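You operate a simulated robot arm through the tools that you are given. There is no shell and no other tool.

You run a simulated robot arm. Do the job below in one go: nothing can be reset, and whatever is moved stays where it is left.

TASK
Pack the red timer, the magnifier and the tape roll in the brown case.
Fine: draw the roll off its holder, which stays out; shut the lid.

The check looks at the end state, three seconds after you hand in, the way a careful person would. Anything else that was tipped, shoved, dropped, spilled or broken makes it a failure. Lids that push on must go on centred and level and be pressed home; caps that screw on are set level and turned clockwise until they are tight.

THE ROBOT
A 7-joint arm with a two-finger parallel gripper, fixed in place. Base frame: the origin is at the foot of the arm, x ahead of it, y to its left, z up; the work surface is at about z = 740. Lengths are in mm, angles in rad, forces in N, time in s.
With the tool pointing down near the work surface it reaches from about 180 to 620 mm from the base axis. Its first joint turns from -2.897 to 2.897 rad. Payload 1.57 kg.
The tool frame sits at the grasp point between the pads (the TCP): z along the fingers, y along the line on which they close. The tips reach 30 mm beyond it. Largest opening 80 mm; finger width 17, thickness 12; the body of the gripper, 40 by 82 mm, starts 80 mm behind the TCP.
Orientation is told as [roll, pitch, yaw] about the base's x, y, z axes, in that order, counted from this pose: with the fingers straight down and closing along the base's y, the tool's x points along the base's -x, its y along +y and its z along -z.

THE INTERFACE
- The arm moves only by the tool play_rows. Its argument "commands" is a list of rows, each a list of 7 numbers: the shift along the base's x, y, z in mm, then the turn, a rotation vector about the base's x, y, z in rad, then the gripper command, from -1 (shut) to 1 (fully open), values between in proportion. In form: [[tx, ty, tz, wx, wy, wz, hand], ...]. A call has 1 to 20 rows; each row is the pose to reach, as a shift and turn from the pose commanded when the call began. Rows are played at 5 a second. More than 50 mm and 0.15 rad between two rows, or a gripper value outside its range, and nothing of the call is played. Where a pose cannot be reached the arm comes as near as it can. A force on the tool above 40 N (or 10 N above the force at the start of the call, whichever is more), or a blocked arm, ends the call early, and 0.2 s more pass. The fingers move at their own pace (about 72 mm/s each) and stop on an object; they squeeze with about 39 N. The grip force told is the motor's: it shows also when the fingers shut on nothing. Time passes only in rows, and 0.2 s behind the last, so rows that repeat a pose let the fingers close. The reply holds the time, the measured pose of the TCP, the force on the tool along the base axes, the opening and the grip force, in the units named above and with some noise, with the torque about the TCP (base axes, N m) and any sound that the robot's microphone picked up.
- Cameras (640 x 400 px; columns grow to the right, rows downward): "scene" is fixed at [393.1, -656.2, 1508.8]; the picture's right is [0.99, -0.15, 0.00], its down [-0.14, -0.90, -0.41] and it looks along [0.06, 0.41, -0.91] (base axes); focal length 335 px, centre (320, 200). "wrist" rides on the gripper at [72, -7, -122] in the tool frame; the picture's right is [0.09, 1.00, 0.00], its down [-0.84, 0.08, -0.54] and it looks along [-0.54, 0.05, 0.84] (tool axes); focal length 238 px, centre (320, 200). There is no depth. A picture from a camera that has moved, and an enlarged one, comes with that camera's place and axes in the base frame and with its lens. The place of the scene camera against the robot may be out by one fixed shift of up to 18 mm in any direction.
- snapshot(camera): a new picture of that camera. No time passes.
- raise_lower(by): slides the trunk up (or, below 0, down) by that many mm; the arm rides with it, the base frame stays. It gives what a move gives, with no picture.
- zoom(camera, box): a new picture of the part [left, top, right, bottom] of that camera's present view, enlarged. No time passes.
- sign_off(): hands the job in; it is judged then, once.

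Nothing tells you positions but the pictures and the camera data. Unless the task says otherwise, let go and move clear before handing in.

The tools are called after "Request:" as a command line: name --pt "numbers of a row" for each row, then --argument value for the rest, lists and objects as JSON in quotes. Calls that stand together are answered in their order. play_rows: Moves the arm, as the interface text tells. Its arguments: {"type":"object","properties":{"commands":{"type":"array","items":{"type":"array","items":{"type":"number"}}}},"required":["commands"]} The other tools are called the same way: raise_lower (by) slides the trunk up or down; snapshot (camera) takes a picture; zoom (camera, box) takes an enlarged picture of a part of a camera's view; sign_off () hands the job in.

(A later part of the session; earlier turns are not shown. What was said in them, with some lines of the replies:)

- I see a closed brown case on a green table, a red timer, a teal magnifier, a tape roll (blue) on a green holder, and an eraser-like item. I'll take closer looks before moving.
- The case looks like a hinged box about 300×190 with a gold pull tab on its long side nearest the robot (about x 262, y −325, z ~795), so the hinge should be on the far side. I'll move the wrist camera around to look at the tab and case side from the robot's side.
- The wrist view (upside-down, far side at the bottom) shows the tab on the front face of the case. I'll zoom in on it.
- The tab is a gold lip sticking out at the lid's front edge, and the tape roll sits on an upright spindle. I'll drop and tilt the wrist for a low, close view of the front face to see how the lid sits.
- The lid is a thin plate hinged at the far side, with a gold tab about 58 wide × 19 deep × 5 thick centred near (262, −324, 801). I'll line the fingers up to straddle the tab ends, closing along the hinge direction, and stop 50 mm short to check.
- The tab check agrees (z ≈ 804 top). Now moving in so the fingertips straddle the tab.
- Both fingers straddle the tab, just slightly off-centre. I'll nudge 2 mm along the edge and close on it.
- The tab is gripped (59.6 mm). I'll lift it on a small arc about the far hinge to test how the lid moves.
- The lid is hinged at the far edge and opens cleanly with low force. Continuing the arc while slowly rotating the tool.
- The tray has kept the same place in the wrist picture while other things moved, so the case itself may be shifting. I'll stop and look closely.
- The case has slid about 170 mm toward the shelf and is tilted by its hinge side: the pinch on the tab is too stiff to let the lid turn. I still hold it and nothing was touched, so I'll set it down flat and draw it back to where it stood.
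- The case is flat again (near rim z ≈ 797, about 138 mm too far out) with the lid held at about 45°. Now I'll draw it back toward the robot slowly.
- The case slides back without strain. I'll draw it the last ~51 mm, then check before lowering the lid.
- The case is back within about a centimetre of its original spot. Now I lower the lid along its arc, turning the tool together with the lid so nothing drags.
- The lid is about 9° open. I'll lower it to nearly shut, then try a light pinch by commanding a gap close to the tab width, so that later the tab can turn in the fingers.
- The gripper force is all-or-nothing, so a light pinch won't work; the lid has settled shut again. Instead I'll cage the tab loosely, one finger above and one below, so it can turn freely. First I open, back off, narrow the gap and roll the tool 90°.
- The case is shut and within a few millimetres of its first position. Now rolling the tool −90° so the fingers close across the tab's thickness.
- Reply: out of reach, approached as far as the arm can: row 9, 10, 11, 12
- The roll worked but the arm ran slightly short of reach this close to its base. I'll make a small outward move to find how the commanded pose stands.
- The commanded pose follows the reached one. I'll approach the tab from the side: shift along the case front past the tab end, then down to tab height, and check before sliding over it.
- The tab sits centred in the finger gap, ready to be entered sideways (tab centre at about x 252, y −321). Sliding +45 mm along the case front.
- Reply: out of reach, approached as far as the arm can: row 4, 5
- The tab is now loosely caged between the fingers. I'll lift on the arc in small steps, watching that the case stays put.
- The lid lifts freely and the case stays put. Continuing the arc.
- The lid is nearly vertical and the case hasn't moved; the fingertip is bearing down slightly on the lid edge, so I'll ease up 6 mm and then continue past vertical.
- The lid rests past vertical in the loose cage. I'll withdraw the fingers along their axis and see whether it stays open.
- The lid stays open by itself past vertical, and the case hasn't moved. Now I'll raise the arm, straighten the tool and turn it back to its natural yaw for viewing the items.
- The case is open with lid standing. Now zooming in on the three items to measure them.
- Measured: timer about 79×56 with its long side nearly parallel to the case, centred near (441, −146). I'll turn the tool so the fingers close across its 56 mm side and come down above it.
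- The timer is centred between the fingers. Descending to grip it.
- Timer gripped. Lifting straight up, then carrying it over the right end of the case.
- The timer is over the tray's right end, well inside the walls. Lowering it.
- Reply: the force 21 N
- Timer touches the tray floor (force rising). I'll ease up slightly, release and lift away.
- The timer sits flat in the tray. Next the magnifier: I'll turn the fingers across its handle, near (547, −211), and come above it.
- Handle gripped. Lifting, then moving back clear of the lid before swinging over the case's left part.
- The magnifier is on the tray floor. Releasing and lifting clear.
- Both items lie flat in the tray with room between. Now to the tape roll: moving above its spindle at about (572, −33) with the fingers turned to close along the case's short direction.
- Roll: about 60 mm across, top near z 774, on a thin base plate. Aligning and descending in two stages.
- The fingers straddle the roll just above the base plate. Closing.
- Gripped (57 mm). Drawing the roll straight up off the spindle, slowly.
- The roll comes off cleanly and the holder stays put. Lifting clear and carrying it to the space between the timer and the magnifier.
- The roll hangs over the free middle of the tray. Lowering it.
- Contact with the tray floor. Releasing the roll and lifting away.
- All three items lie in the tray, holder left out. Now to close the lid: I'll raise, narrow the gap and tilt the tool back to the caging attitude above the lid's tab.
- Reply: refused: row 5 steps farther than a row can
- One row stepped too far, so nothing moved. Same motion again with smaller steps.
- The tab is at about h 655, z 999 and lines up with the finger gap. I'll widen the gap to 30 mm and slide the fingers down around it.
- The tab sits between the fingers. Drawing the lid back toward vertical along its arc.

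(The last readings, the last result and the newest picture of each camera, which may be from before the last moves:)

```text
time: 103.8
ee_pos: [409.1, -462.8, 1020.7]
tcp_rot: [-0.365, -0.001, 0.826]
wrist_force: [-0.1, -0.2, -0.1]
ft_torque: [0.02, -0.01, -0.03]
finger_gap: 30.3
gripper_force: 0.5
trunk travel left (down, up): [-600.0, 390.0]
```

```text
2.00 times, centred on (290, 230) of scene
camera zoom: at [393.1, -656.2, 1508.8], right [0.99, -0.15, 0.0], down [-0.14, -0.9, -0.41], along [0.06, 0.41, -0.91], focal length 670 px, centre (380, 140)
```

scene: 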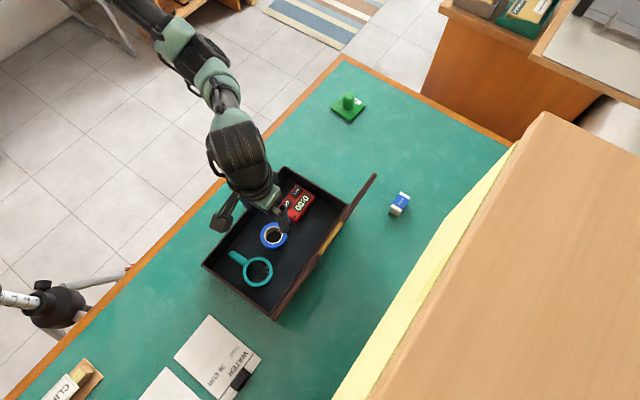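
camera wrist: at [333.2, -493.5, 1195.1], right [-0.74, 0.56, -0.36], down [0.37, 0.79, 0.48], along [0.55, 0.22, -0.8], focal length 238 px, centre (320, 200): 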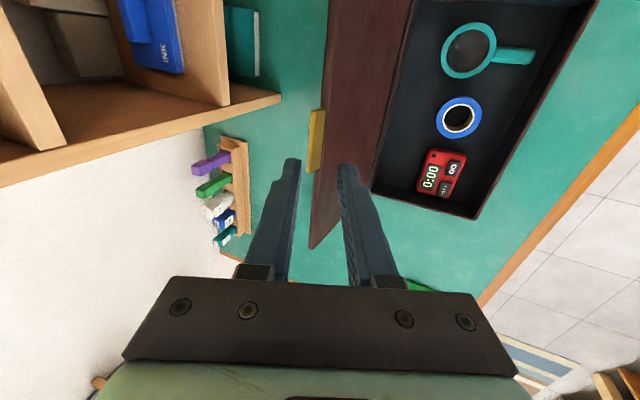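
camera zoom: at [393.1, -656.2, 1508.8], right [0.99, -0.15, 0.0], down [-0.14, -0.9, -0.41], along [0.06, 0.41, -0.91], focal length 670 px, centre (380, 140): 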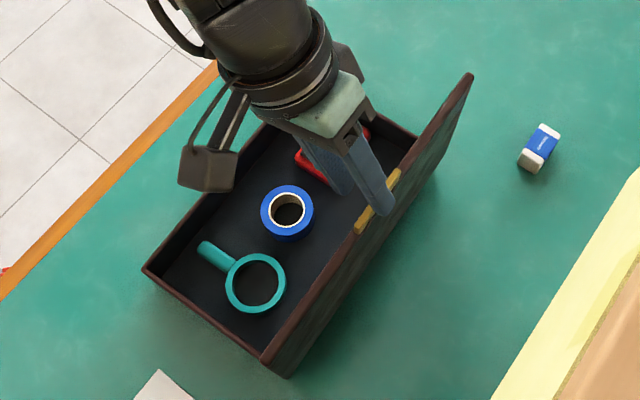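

Request:
play_rows --pt "-3.5 3.3 0.3 0 0 0 -0.25" --pt "-7.1 6.6 0.6 0 0 0 -0.25" --pt "-10.7 9.9 0.7 0 0 0 -0.25" --pt "-14.3 13.2 0.8 0 0 0 -0.25" --pt "-17.8 16.5 0.7 0 0 0 -0.25" --pt "-21.4 19.8 0.5 0 0 0 -0.25" --pt "-25.1 23.2 0 -0.0076 -0.0083 0 -0.25" --pt "-28.9 26.7 -0.6 -0.0153 -0.0165 0 -0.25" --pt "-28.9 26.7 -0.6 -0.0153 -0.0165 0 -0.25"

Request:
zoom --camera "wrist" --box '[220, 70, 440, 290]'

Request:
zoom --camera "scene" --box '[180, 130, 400, 330]'

```text
time: 105.8
ee_pos: [379.5, -436.2, 1019.0]
tcp_rot: [-0.388, -0.002, 0.824]
wrist_force: [-0.7, 0.4, 0.3]
ft_torque: [-0.03, 0.0, 0.0]
finger_gap: 30.0
gripper_force: 0.0
trunk travel left (down, up): [-600.0, 390.0]
```

```text
1.82 times, centred on (330, 180) of wrist
camera zoom: at [300.9, -461.6, 1134.8], right [-0.74, 0.56, -0.38], down [0.36, 0.8, 0.47], along [0.57, 0.21, -0.8], focal length 433 px, centre (302, 236)
```

zoom: 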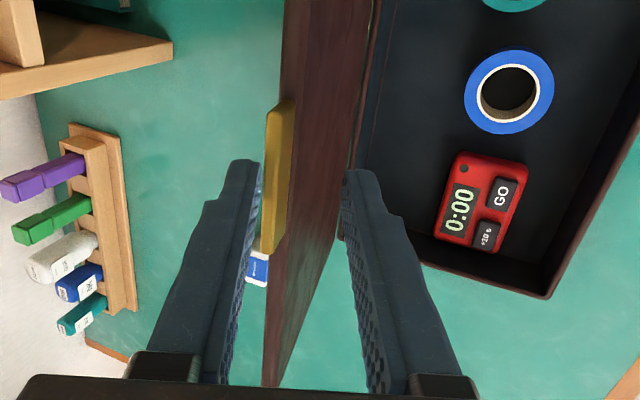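

```text
2.00 times, centred on (290, 230) of scene
camera zoom: at [393.1, -656.2, 1508.8], right [0.99, -0.15, 0.0], down [-0.14, -0.9, -0.41], along [0.06, 0.41, -0.91], focal length 670 px, centre (380, 140)
```

zoom: 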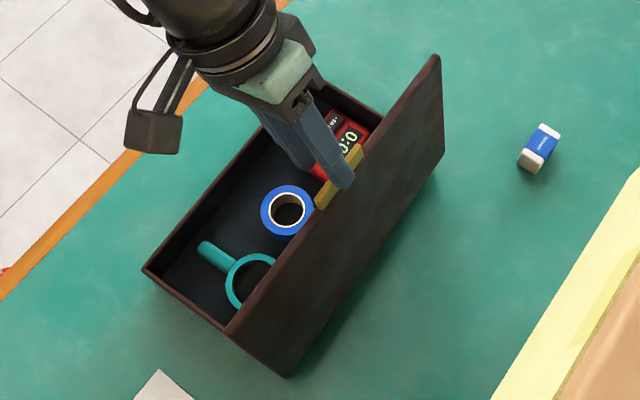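

Request:
play_rows --pt "-3.8 3.5 -0.7 -0.0076 -0.0083 0 -0.25" --pt "-7.6 7.0 -1.5 -0.0153 -0.0165 0 -0.25" --pt "-11.3 10.4 -2.5 -0.0229 -0.0248 0 -0.25" --pt "-15 13.8 -3.6 -0.0305 -0.0331 0 -0.25" --pt "-18.7 17.3 -4.8 -0.0382 -0.0413 0 -0.25" --pt "-22.4 20.7 -6.1 -0.0458 -0.0496 0 -0.25" --pt "-26 24 -7.6 -0.0534 -0.0578 0 -0.25" --pt "-29.7 27.4 -9.2 -0.0611 -0.0661 0 -0.25" --pt "-33.3 30.8 -10.9 -0.0687 -0.0744 0 -0.25" --pt "-36.9 34.1 -12.6 -0.0763 -0.0826 0 -0.25" --pt "-36.9 34.1 -12.6 -0.0763 -0.0826 0 -0.25"

Request:
zoom --camera "wrist" --box '[220, 70, 440, 290]'

Request:
zoom --camera "scene" --box '[180, 130, 400, 330]'

```text
time: 108.2
ee_pos: [343.0, -401.4, 1007.9]
tcp_rot: [-0.5, -0.003, 0.827]
wrist_force: [0.0, -0.2, 0.9]
ft_torque: [-0.02, 0.04, 0.02]
finger_gap: 30.0
gripper_force: 0.1
trunk travel left (down, up): [-600.0, 390.0]
```

```text
1.82 times, centred on (330, 180) of wrist
camera zoom: at [254.9, -418.9, 1116.9], right [-0.7, 0.53, -0.48], down [0.33, 0.84, 0.44], along [0.63, 0.15, -0.76], focal length 433 px, centre (302, 236)
```

zoom: 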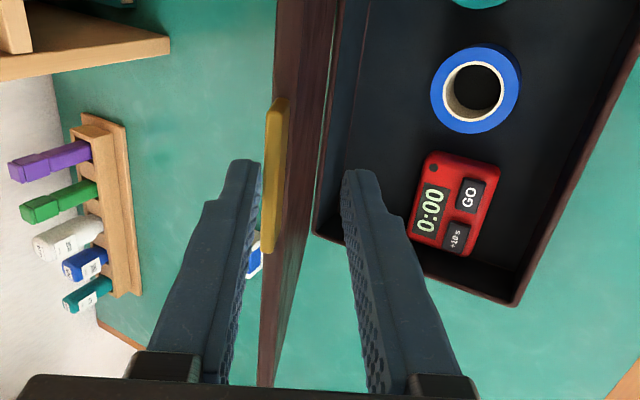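

```text
2.00 times, centred on (290, 230) of scene
camera zoom: at [393.1, -656.2, 1508.8], right [0.99, -0.15, 0.0], down [-0.14, -0.9, -0.41], along [0.06, 0.41, -0.91], focal length 670 px, centre (380, 140)
```

zoom: 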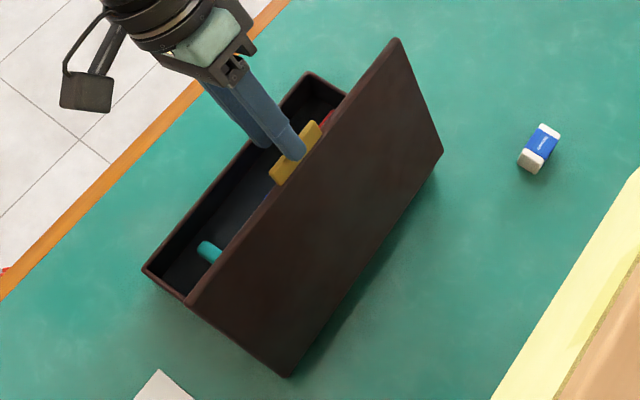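

The hinge has friction, so the lid simply follows the outer finger. Continuing down the arc.

Request:
play_rows --pt "-7 6.4 -4 -0.0153 -0.0165 0 -0.25" --pt "-13.9 12.8 -8.5 -0.0305 -0.0331 0 -0.25" --pt "-20.6 19 -13.3 -0.0458 -0.0496 0 -0.25" --pt "-27.2 25.1 -18.6 -0.0611 -0.0661 0 -0.25" --pt "-33.5 30.9 -24.4 -0.0763 -0.0826 0 -0.25" --pt "-39.6 36.6 -30.5 -0.0916 -0.0992 0 -0.25" --pt "-45.5 42 -37 -0.1069 -0.1157 0 -0.25" --pt "-51.2 47.3 -43.8 -0.1221 -0.1322 0 -0.25" --pt "-51.2 47.3 -43.8 -0.1221 -0.1322 0 -0.25"

Request:
zoom --camera "wrist" --box '[220, 70, 440, 290]'

Request:
zoom --camera "scene" --box '[180, 130, 400, 330]'

```text
time: 110.2
ee_pos: [290.0, -354.9, 965.2]
tcp_rot: [-0.682, -0.002, 0.825]
wrist_force: [0.8, -0.9, -0.1]
ft_torque: [0.02, -0.02, -0.01]
finger_gap: 29.9
gripper_force: 0.0
trunk travel left (down, up): [-600.0, 390.0]
```

```text
1.82 times, centred on (330, 180) of wrist
camera zoom: at [189.4, -358.8, 1062.0], right [-0.63, 0.46, -0.63], down [0.27, 0.89, 0.37], along [0.73, 0.07, -0.68], focal length 433 px, centre (302, 236)
```

zoom: 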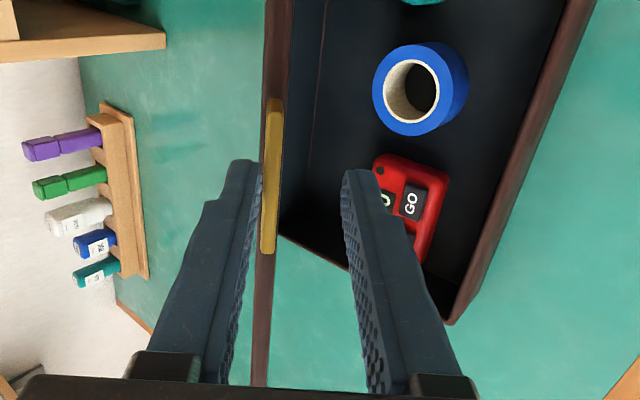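

```text
2.00 times, centred on (290, 230) of scene
camera zoom: at [393.1, -656.2, 1508.8], right [0.99, -0.15, 0.0], down [-0.14, -0.9, -0.41], along [0.06, 0.41, -0.91], focal length 670 px, centre (380, 140)
```

zoom: 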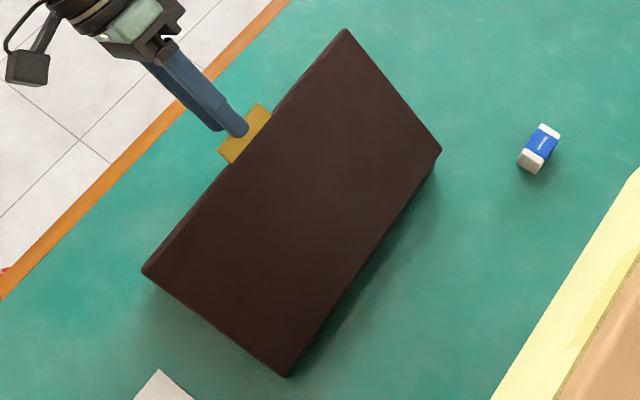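

Request:
play_rows --pt "-5.4 5 -7.3 -0.0153 -0.0165 0 -0.25" --pt "-10.6 9.8 -14.9 -0.0305 -0.0331 0 -0.25" --pt "-15.4 14.3 -22.9 -0.0458 -0.0496 0 -0.25" --pt "-20.1 18.5 -31.2 -0.0611 -0.0661 0 -0.25" --pt "-24.2 22.4 -39.8 -0.0763 -0.0826 0 -0.25" --pt "-28.4 26.2 -48.6 -0.0916 -0.0992 0 -0.25" --pt "-32 29.5 -57.6 -0.1069 -0.1157 0 -0.25" --pt "-35.3 32.6 -66.9 -0.1221 -0.1322 0 -0.25" --pt "-35.3 32.6 -66.9 -0.1221 -0.1322 0 -0.25"

Request:
zoom --camera "wrist" --box '[220, 70, 440, 290]'

Request:
zoom --camera "scene" --box '[180, 130, 400, 330]'

```text
time: 112.2
ee_pos: [254.6, -322.1, 896.5]
tcp_rot: [-0.858, -0.002, 0.825]
wrist_force: [0.2, -0.6, -0.2]
ft_torque: [-0.02, 0.01, -0.01]
finger_gap: 30.0
gripper_force: 0.3
trunk travel left (down, up): [-600.0, 390.0]
```

```text
1.82 times, centred on (330, 180) of wrist
camera zoom: at [141.9, -315.0, 979.9], right [-0.54, 0.37, -0.75], down [0.23, 0.93, 0.3], along [0.81, -0.01, -0.59], focal length 433 px, centre (302, 236)
```

zoom: 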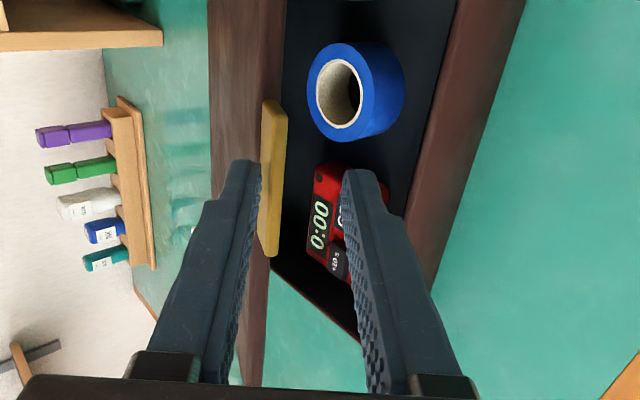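

```text
2.00 times, centred on (290, 230) of scene
camera zoom: at [393.1, -656.2, 1508.8], right [0.99, -0.15, 0.0], down [-0.14, -0.9, -0.41], along [0.06, 0.41, -0.91], focal length 670 px, centre (380, 140)
```

zoom: 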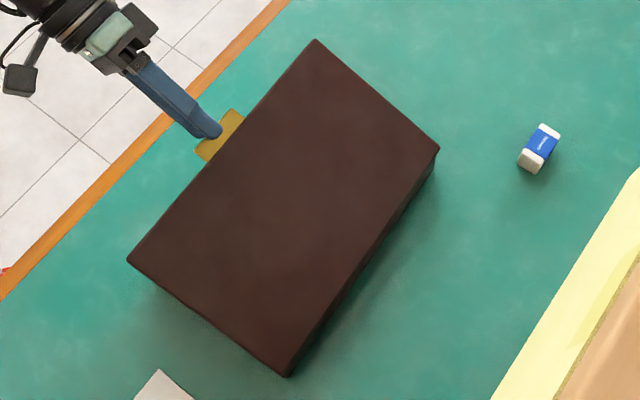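

Request:
play_rows --pt "-2.9 2.6 -9.6 -0.0153 -0.0165 0 -0.25" --pt "-5.4 5 -19.5 -0.0305 -0.0331 0 -0.25" --pt "-7.3 6.8 -29.6 -0.0458 -0.0496 0 -0.25" --pt "-9 8.3 -39.8 -0.0611 -0.0661 0 -0.25" --pt "-10.4 9.6 -50.1 -0.0763 -0.0826 0 -0.25" --pt "-11.4 10.5 -60.5 -0.0916 -0.0992 0 -0.25" --pt "-11.4 10.5 -60.5 -0.0916 -0.0992 0 -0.25"

Request:
zoom --camera "wrist" --box '[220, 70, 440, 290]'

Request:
zoom --camera "scene" --box '[180, 130, 400, 330]'

```text
time: 113.8
ee_pos: [243.5, -311.6, 836.9]
tcp_rot: [-0.993, -0.001, 0.826]
wrist_force: [0.6, -0.5, -0.1]
ft_torque: [0.0, 0.02, 0.02]
finger_gap: 29.8
gripper_force: 0.0
trunk travel left (down, up): [-600.0, 390.0]
```

```text
1.82 times, centred on (330, 180) of wrist
camera zoom: at [123.0, -297.3, 907.2], right [-0.46, 0.3, -0.84], down [0.2, 0.95, 0.23], along [0.86, -0.06, -0.5], focal length 433 px, centre (302, 236)
```

zoom: 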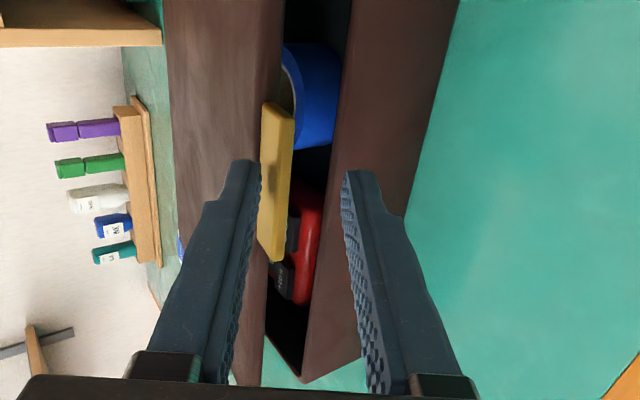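

```text
2.00 times, centred on (290, 230) of scene
camera zoom: at [393.1, -656.2, 1508.8], right [0.99, -0.15, 0.0], down [-0.14, -0.9, -0.41], along [0.06, 0.41, -0.91], focal length 670 px, centre (380, 140)
```

zoom: 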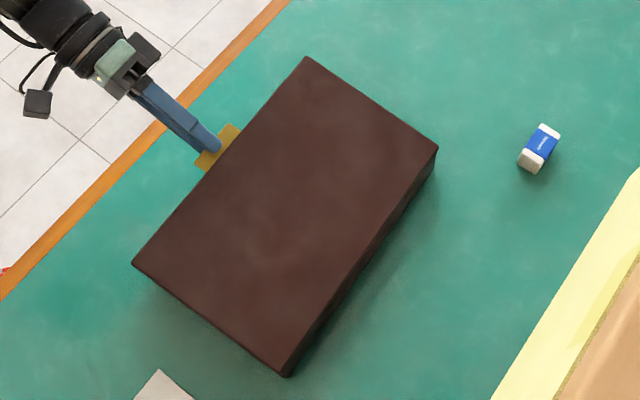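

Request:
play_rows --pt "-0.3 0.3 -5 0 0 0 -0.25" --pt "-0.5 0.5 -10 0 0 0 -0.25" --pt "-0.7 0.7 -15 0 0 0 -0.25" --pt "-0.9 0.8 -20 0 0 0 -0.25" --pt "-0.9 0.8 -20 0 0 0 -0.25"

Request:
zoom --camera "wrist" --box '[220, 70, 440, 290]'

```text
time: 115.0
ee_pos: [243.8, -310.3, 814.7]
tcp_rot: [-0.995, -0.001, 0.826]
wrist_force: [-1.2, 0.0, 0.1]
ft_torque: [0.0, 0.01, -0.02]
finger_gap: 30.0
gripper_force: 0.1
trunk travel left (down, up): [-600.0, 390.0]
```

```text
1.82 times, centred on (330, 180) of wrist
camera zoom: at [122.0, -296.3, 887.5], right [-0.46, 0.3, -0.83], down [0.2, 0.95, 0.23], along [0.86, -0.06, -0.5], focal length 433 px, centre (302, 236)
```

zoom: 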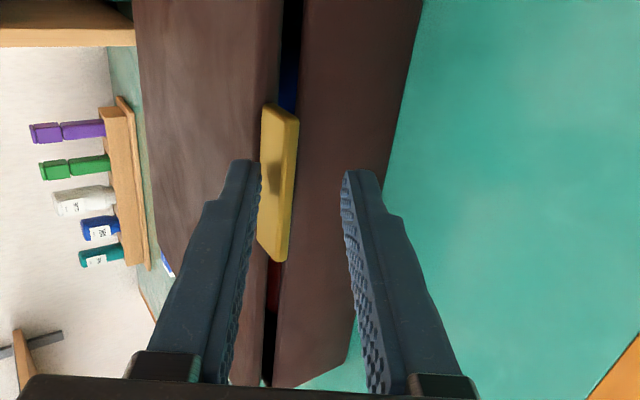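

Only about 12 mm left. Pressing the tab down gently with the upper finger in small steps.

Request:
play_rows --pt "0 0 -2 0 0 0 -0.25" --pt "0 0 -4 0 0 0 -0.25" --pt "0 0 -6 0 0 0 -0.25"

Request:
play_rows --pt "0 0 -1.5 0 0 0 -0.25" --pt "0 0 -3 0 0 0 -0.25"

Request:
zoom --camera "wrist" --box '[220, 70, 440, 290]'

```text
time: 115.8
ee_pos: [243.1, -310.4, 810.6]
tcp_rot: [-0.996, -0.003, 0.825]
wrist_force: [-0.1, -0.8, 0.8]
ft_torque: [0.02, 0.02, 0.02]
finger_gap: 30.1
gripper_force: 0.1
trunk travel left (down, up): [-600.0, 390.0]
```

```text
time: 116.4
ee_pos: [244.4, -310.6, 806.9]
tcp_rot: [-0.996, -0.002, 0.825]
wrist_force: [-0.3, -0.3, 0.2]
ft_torque: [0.02, 0.02, 0.06]
finger_gap: 29.9
gripper_force: 0.1
trunk travel left (down, up): [-600.0, 390.0]
```

```text
1.82 times, centred on (330, 180) of wrist
camera zoom: at [122.3, -296.6, 878.6], right [-0.46, 0.3, -0.84], down [0.2, 0.95, 0.23], along [0.86, -0.06, -0.5], focal length 433 px, centre (302, 236)
```

zoom: 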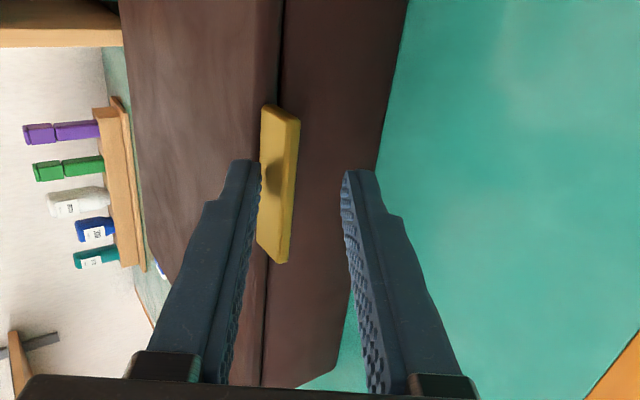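

Request:
play_rows --pt "0 0 -1 0 0 0 -0.25" --pt "0 0 -2 0 0 0 -0.25"

Request:
play_rows --pt "0 0 -1 0 0 0 -0.25" --pt "0 0 -2 0 0 0 -0.25"

Request:
zoom --camera "wrist" --box '[220, 70, 440, 290]'

```text
time: 117.0
ee_pos: [243.8, -310.1, 806.2]
tcp_rot: [-0.999, -0.001, 0.825]
wrist_force: [-1.2, 1.9, 4.7]
ft_torque: [-0.12, -0.12, 0.0]
finger_gap: 32.0
gripper_force: 1.2
trunk travel left (down, up): [-600.0, 390.0]
```

```text
time: 117.6
ee_pos: [243.5, -311.4, 804.3]
tcp_rot: [-0.998, 0.0, 0.825]
wrist_force: [-3.7, 2.0, 9.5]
ft_torque: [-0.26, -0.25, -0.06]
finger_gap: 35.0
gripper_force: 3.0
trunk travel left (down, up): [-600.0, 390.0]
```

```text
1.82 times, centred on (330, 180) of wrist
camera zoom: at [121.7, -295.9, 875.5], right [-0.46, 0.3, -0.84], down [0.2, 0.95, 0.23], along [0.87, -0.06, -0.5], focal length 433 px, centre (302, 236)
```

zoom: 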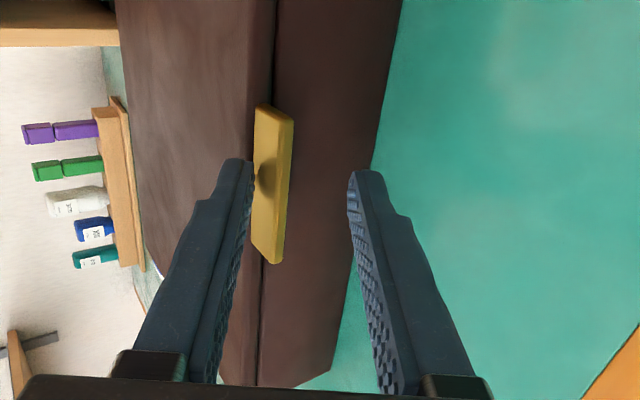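

The lid is seated (force rising against the closed rim). I'll ease up, slide out sideways past the tab end, then lift away.

Request:
play_rows --pt "0 0 3 0 0 0 -0.25" --pt "0 0 6 0 0 0 -0.25" --pt "0 0 6 0 0 0 -0.25"

Request:
zoom --camera "wrist" --box '[220, 70, 440, 290]'

```text
time: 118.4
ee_pos: [243.3, -310.4, 808.7]
tcp_rot: [-0.993, 0.0, 0.826]
wrist_force: [-0.9, 0.0, -0.2]
ft_torque: [-0.01, -0.01, 0.01]
finger_gap: 29.8
gripper_force: 0.1
trunk travel left (down, up): [-600.0, 390.0]
```

```text
1.82 times, centred on (330, 180) of wrist
camera zoom: at [121.9, -296.5, 879.8], right [-0.46, 0.3, -0.83], down [0.2, 0.95, 0.23], along [0.86, -0.06, -0.5], focal length 433 px, centre (302, 236)
```

zoom: 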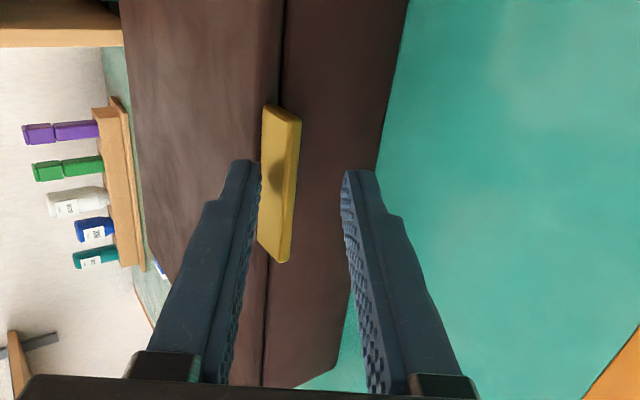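

Request:
play_rows --pt "0 0 4 0 0 0 -0.25" --pt "-10 -10.8 4 0 0 0 -0.25" --pt "-20 -21.6 4 0 0 0 -0.25" --pt "-30 -32.5 4 0 0 0 -0.25" --pt "-40 -43.3 4 0 0 0 -0.25" --pt "-40 -43.3 4 0 0 0 -0.25"

Request:
snapshot --camera "wrist"

Request:
zoom --camera "scene" --box '[130, 130, 380, 330]'

```text
time: 119.8
ee_pos: [204.8, -354.0, 813.3]
tcp_rot: [-0.996, -0.001, 0.827]
wrist_force: [-0.2, -0.4, 1.0]
ft_torque: [-0.02, 0.01, -0.01]
finger_gap: 30.1
gripper_force: 0.2
trunk travel left (down, up): [-600.0, 390.0]
```

```text
taken
camera wrist: at [82.2, -339.6, 884.4], right [-0.46, 0.3, -0.84], down [0.2, 0.95, 0.23], along [0.86, -0.06, -0.5], focal length 238 px, centre (320, 200)
```

wrist: 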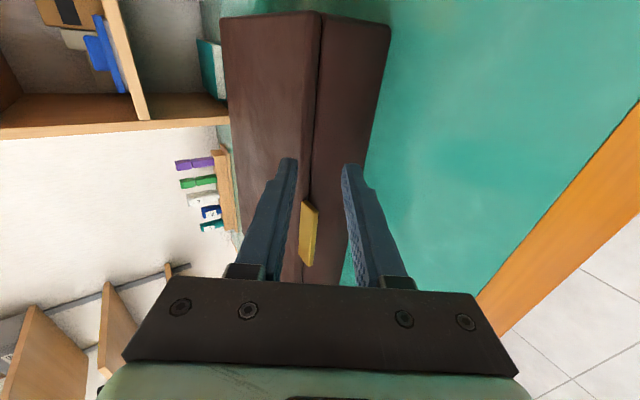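

```text
2.00 times, centred on (255, 230) of scene
camera zoom: at [393.1, -656.2, 1508.8], right [0.99, -0.15, 0.0], down [-0.14, -0.9, -0.41], along [0.06, 0.41, -0.91], focal length 670 px, centre (450, 140)
```

zoom: 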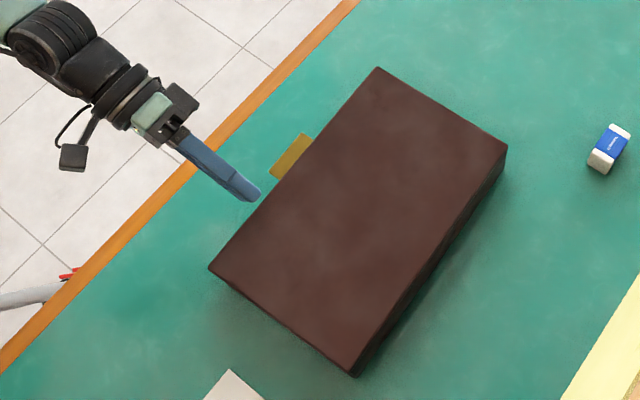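

The lid looks shut and the fingers are clear of the tab. Lifting straight up and away, then inspecting.

Request:
play_rows --pt "0 0 15 0 0 0 -0.25" --pt "0 0 40 0 0 0 -0.25" --pt "0 0 75 0 0 0 -0.25" --pt "0 0 110 0.07 0.075 0 -0.25" --pt "0 0 145 0.14 0.15 0 -0.25" --pt "0 0 180 0.21 0.225 0 -0.25" --pt "0 0 200 0.28 0.3 0 -0.25" --pt "0 0 200 0.28 0.3 0 -0.25"

Request:
snapshot --camera "wrist"

Request:
snapshot --camera "scene"

```text
time: 121.6
ee_pos: [202.9, -354.0, 1013.7]
tcp_rot: [-0.583, -0.003, 0.826]
wrist_force: [-0.5, -0.2, -0.4]
ft_torque: [0.02, 0.0, 0.01]
finger_gap: 29.9
gripper_force: 0.0
trunk travel left (down, up): [-600.0, 390.0]
```

```text
taken
camera wrist: at [109.0, -364.7, 1117.6], right [-0.67, 0.5, -0.55], down [0.3, 0.86, 0.41], along [0.68, 0.11, -0.73], focal length 238 px, centre (320, 200)
```

wrist: 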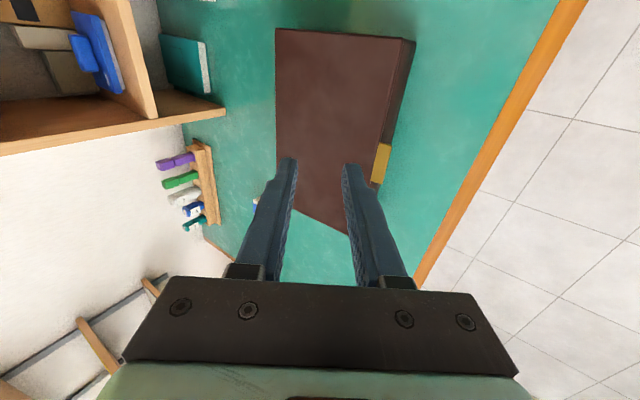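

```text
taken
```

scene: 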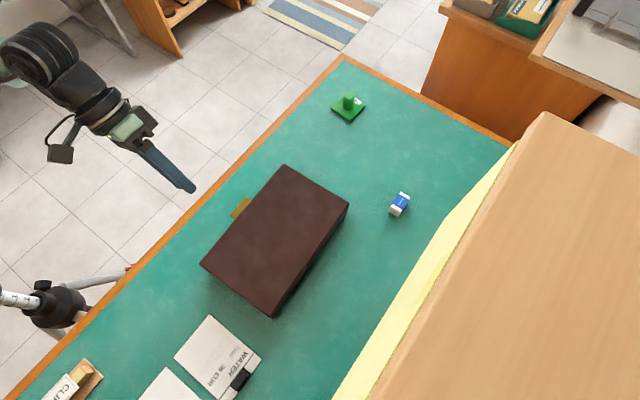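

Request:
zoom --camera "wrist" --box '[260, 20, 430, 240]'

Request:
zoom --camera "scene" --box '[180, 150, 380, 330]'

Request:
zoom --camera "scene" --box '[310, 60, 440, 230]'

```text
1.82 times, centred on (345, 130) of wrist
camera zoom: at [109.0, -364.7, 1117.6], right [-0.67, 0.5, -0.55], down [0.3, 0.86, 0.41], along [0.68, 0.11, -0.73], focal length 433 px, centre (274, 327)
```

zoom: 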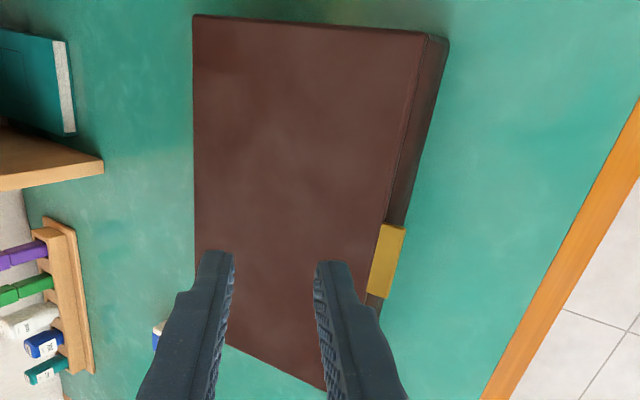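

```text
2.22 times, centred on (280, 240) of scene
camera zoom: at [393.1, -656.2, 1508.8], right [0.99, -0.15, 0.0], down [-0.14, -0.9, -0.41], along [0.06, 0.41, -0.91], focal length 745 px, centre (409, 111)
```

zoom: 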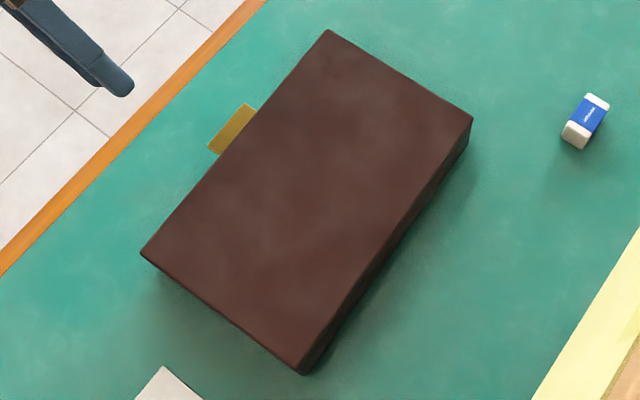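

```text
2.35 times, centred on (375, 145) of scene
camera zoom: at [393.1, -656.2, 1508.8], right [0.99, -0.15, 0.0], down [-0.14, -0.9, -0.41], along [0.06, 0.41, -0.91], focal length 788 px, centre (191, 329)
```

zoom: 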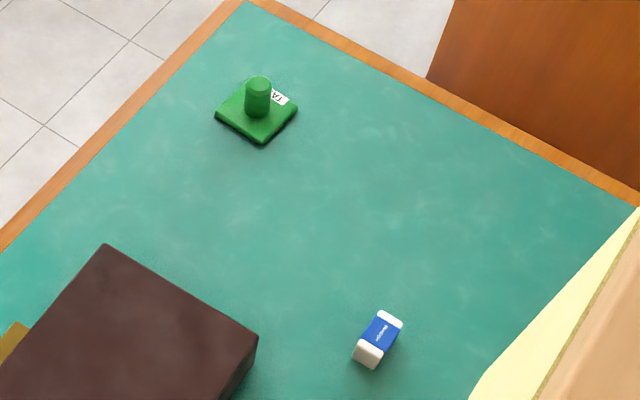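

The case is shut within about 4 mm of where it first stood; holder and eraser are undisturbed. To be sure the lid is fully home, I'll press lightly on its front with closed fingertips.

Request:
play_rows --pt "16 1.3 0 0.079 0.0856 0 -0.6" --pt "33 2.6 -20 0.158 0.171 0 -1" --pt "50 3.9 -45 0.237 0.257 0 -1" --pt "66 5.2 -70 0.316 0.343 0 -1" --pt "82 6.5 -100 0.3956 0.4282 0 -1" --pt "82 6.5 -125 0.3956 0.4282 0 -1" --pt "82 6.5 -150 0.3956 0.4282 0 -1" --pt "82 6.5 -165 0.3956 0.4282 0 -1" --pt "82 6.5 -165 0.3956 0.4282 0 -1"

Request:
snapshot --camera "wrist"

Request:
snapshot --camera "scene"

```text
time: 123.6
ee_pos: [285.5, -347.5, 848.7]
tcp_rot: [-0.002, -0.003, 0.821]
wrist_force: [0.1, 0.1, -0.5]
ft_torque: [0.0, 0.01, -0.01]
finger_gap: 0.0
gripper_force: 21.1
trunk travel left (down, up): [-600.0, 390.0]
```

```text
taken
camera wrist: at [240.8, -404.5, 969.3], right [-0.79, 0.61, 0.0], down [0.51, 0.67, 0.54], along [0.33, 0.43, -0.84], focal length 238 px, centre (320, 200)
```

wrist: 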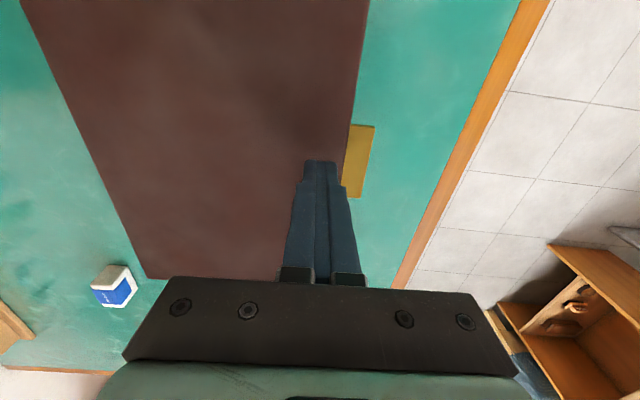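

```text
taken
```

scene: 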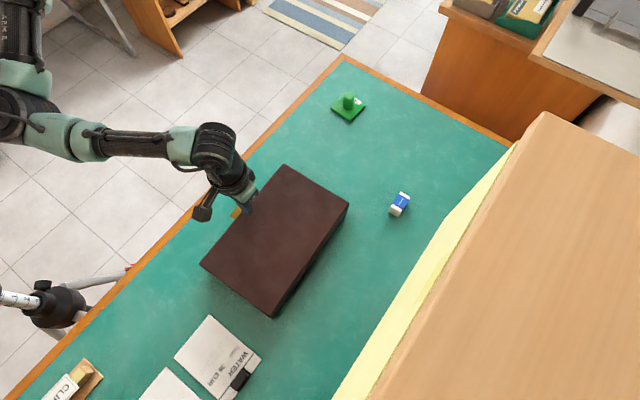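

Fingertips are just above the lid's front edge, next to the tab. Pressing down in small steps.

Request:
play_rows --pt "0 0 -3 0 0 0 -1" --pt "0 0 -6 0 0 0 -1" --pt "0 0 -9 0 0 0 -1"

Request:
play_rows --pt "0 0 -1 0 0 0 -1" --pt "0 0 -2 0 0 0 -1"

Request:
play_rows --pt "0 0 -1 0 0 0 -1" --pt "0 0 -1.5 0 0 0 -1"

```text
time: 124.4
ee_pos: [285.2, -348.6, 838.5]
tcp_rot: [-0.001, -0.003, 0.823]
wrist_force: [-0.2, 0.0, 0.4]
ft_torque: [0.01, -0.02, -0.01]
finger_gap: 0.1
gripper_force: 21.6
trunk travel left (down, up): [-600.0, 390.0]
```

```text
time: 125.0
ee_pos: [285.5, -347.6, 838.0]
tcp_rot: [-0.001, -0.004, 0.823]
wrist_force: [-1.0, 0.5, -0.1]
ft_torque: [-0.02, 0.0, -0.01]
finger_gap: 0.1
gripper_force: 21.3
trunk travel left (down, up): [-600.0, 390.0]
```

```text
time: 125.6
ee_pos: [285.3, -348.3, 835.4]
tcp_rot: [0.0, -0.002, 0.82]
wrist_force: [-0.3, 0.1, 0.1]
ft_torque: [0.0, 0.01, 0.01]
finger_gap: 0.0
gripper_force: 21.2
trunk travel left (down, up): [-600.0, 390.0]
```

Request:
play_rows --pt "0 0 -0.8 0 0 0 -1" --pt "0 0 -1.5 0 0 0 -1"

Request:
play_rows --pt "0 0 -0.6 0 0 0 -1" --pt "0 0 -1.0 0 0 0 -1"

```text
time: 126.2
ee_pos: [285.8, -347.4, 834.8]
tcp_rot: [-0.004, -0.001, 0.821]
wrist_force: [-1.2, 0.5, 9.3]
ft_torque: [-0.03, 0.1, 0.02]
finger_gap: 0.1
gripper_force: 21.2
trunk travel left (down, up): [-600.0, 390.0]
```

```text
time: 126.8
ee_pos: [285.9, -347.6, 834.3]
tcp_rot: [-0.005, -0.002, 0.821]
wrist_force: [0.1, -0.1, 21.1]
ft_torque: [-0.04, 0.1, -0.02]
finger_gap: 0.0
gripper_force: 21.4
trunk travel left (down, up): [-600.0, 390.0]
```

The lid is firm under about 20 N with no give, so it is fully seated. Raising and moving clear.

Request:
play_rows --pt "0 0 5 0 0 0 -1" --pt "0 0 30 0 0 0 -1" --pt "0 0 70 0 0 0 -0.5" --pt "0 0 110 0 0 0 0" --pt "0 0 150 0 0 0 0" --pt "-15 20 190 0 0 0 0" --pt "-35 45 220 0 0 0 0" --pt "-60 75 240 0 0 0 0" --pt "-60 75 240 0 0 0 0"

Request:
snapshot --camera "scene"

Request:
snapshot --camera "wrist"

```text
time: 128.8
ee_pos: [228.9, -274.9, 1012.2]
tcp_rot: [-0.002, -0.005, 0.823]
wrist_force: [-1.4, 0.3, -0.1]
ft_torque: [-0.02, -0.01, -0.01]
finger_gap: 39.8
gripper_force: 0.1
out of reach, approached as far as the arm can: row 6, 7, 8, 9
trunk travel left (down, up): [-600.0, 390.0]
```

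```text
taken
```

scene: 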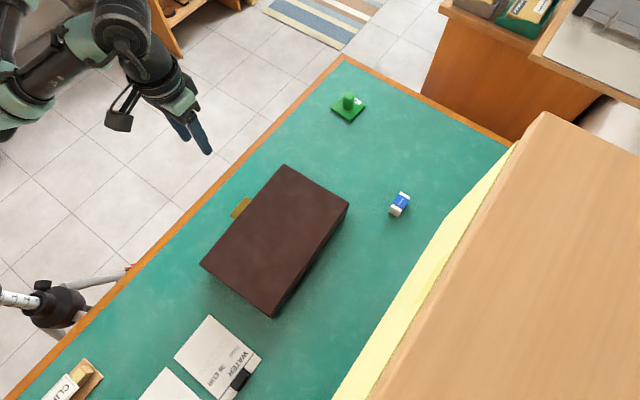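

```text
taken
camera wrist: at [184.6, -331.2, 1132.5], right [-0.79, 0.61, 0.0], down [0.51, 0.67, 0.55], along [0.34, 0.43, -0.84], focal length 238 px, centre (320, 200)
```

wrist: 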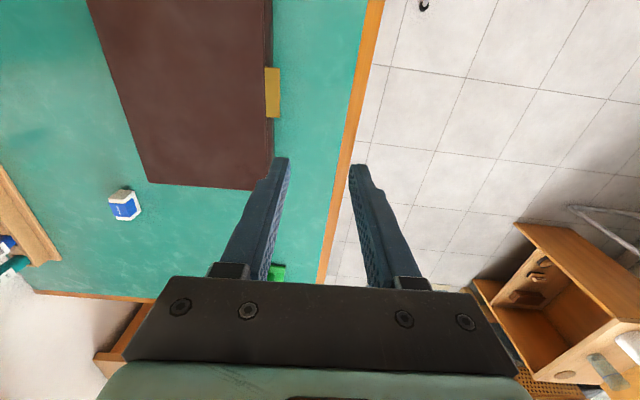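

The timer, magnifier and tape roll are in the brown case and its lid is shut. The green holder stays where it was, and the arm is clear. Handing in.

Request:
sign_off

```text
The job is handed in.
```

The red timer, the magnifier and the tape roll are lying flat in the brown case, and the lid is shut. I pressed the lid with about 20 N and it did not give. The roll came straight up off its holder, which is still standing where it was.

On my first try at opening the lid, the grip on the tab was too stiff. The case slid about 170 mm toward the shelf and tilted up on its front edge. It was empty and touched nothing. I set it down flat and drew it back, and it now sits about 4 mm from where it started.

The eraser and cards look undisturbed in the last pictures. The job has been handed in, but I have not seen a result.
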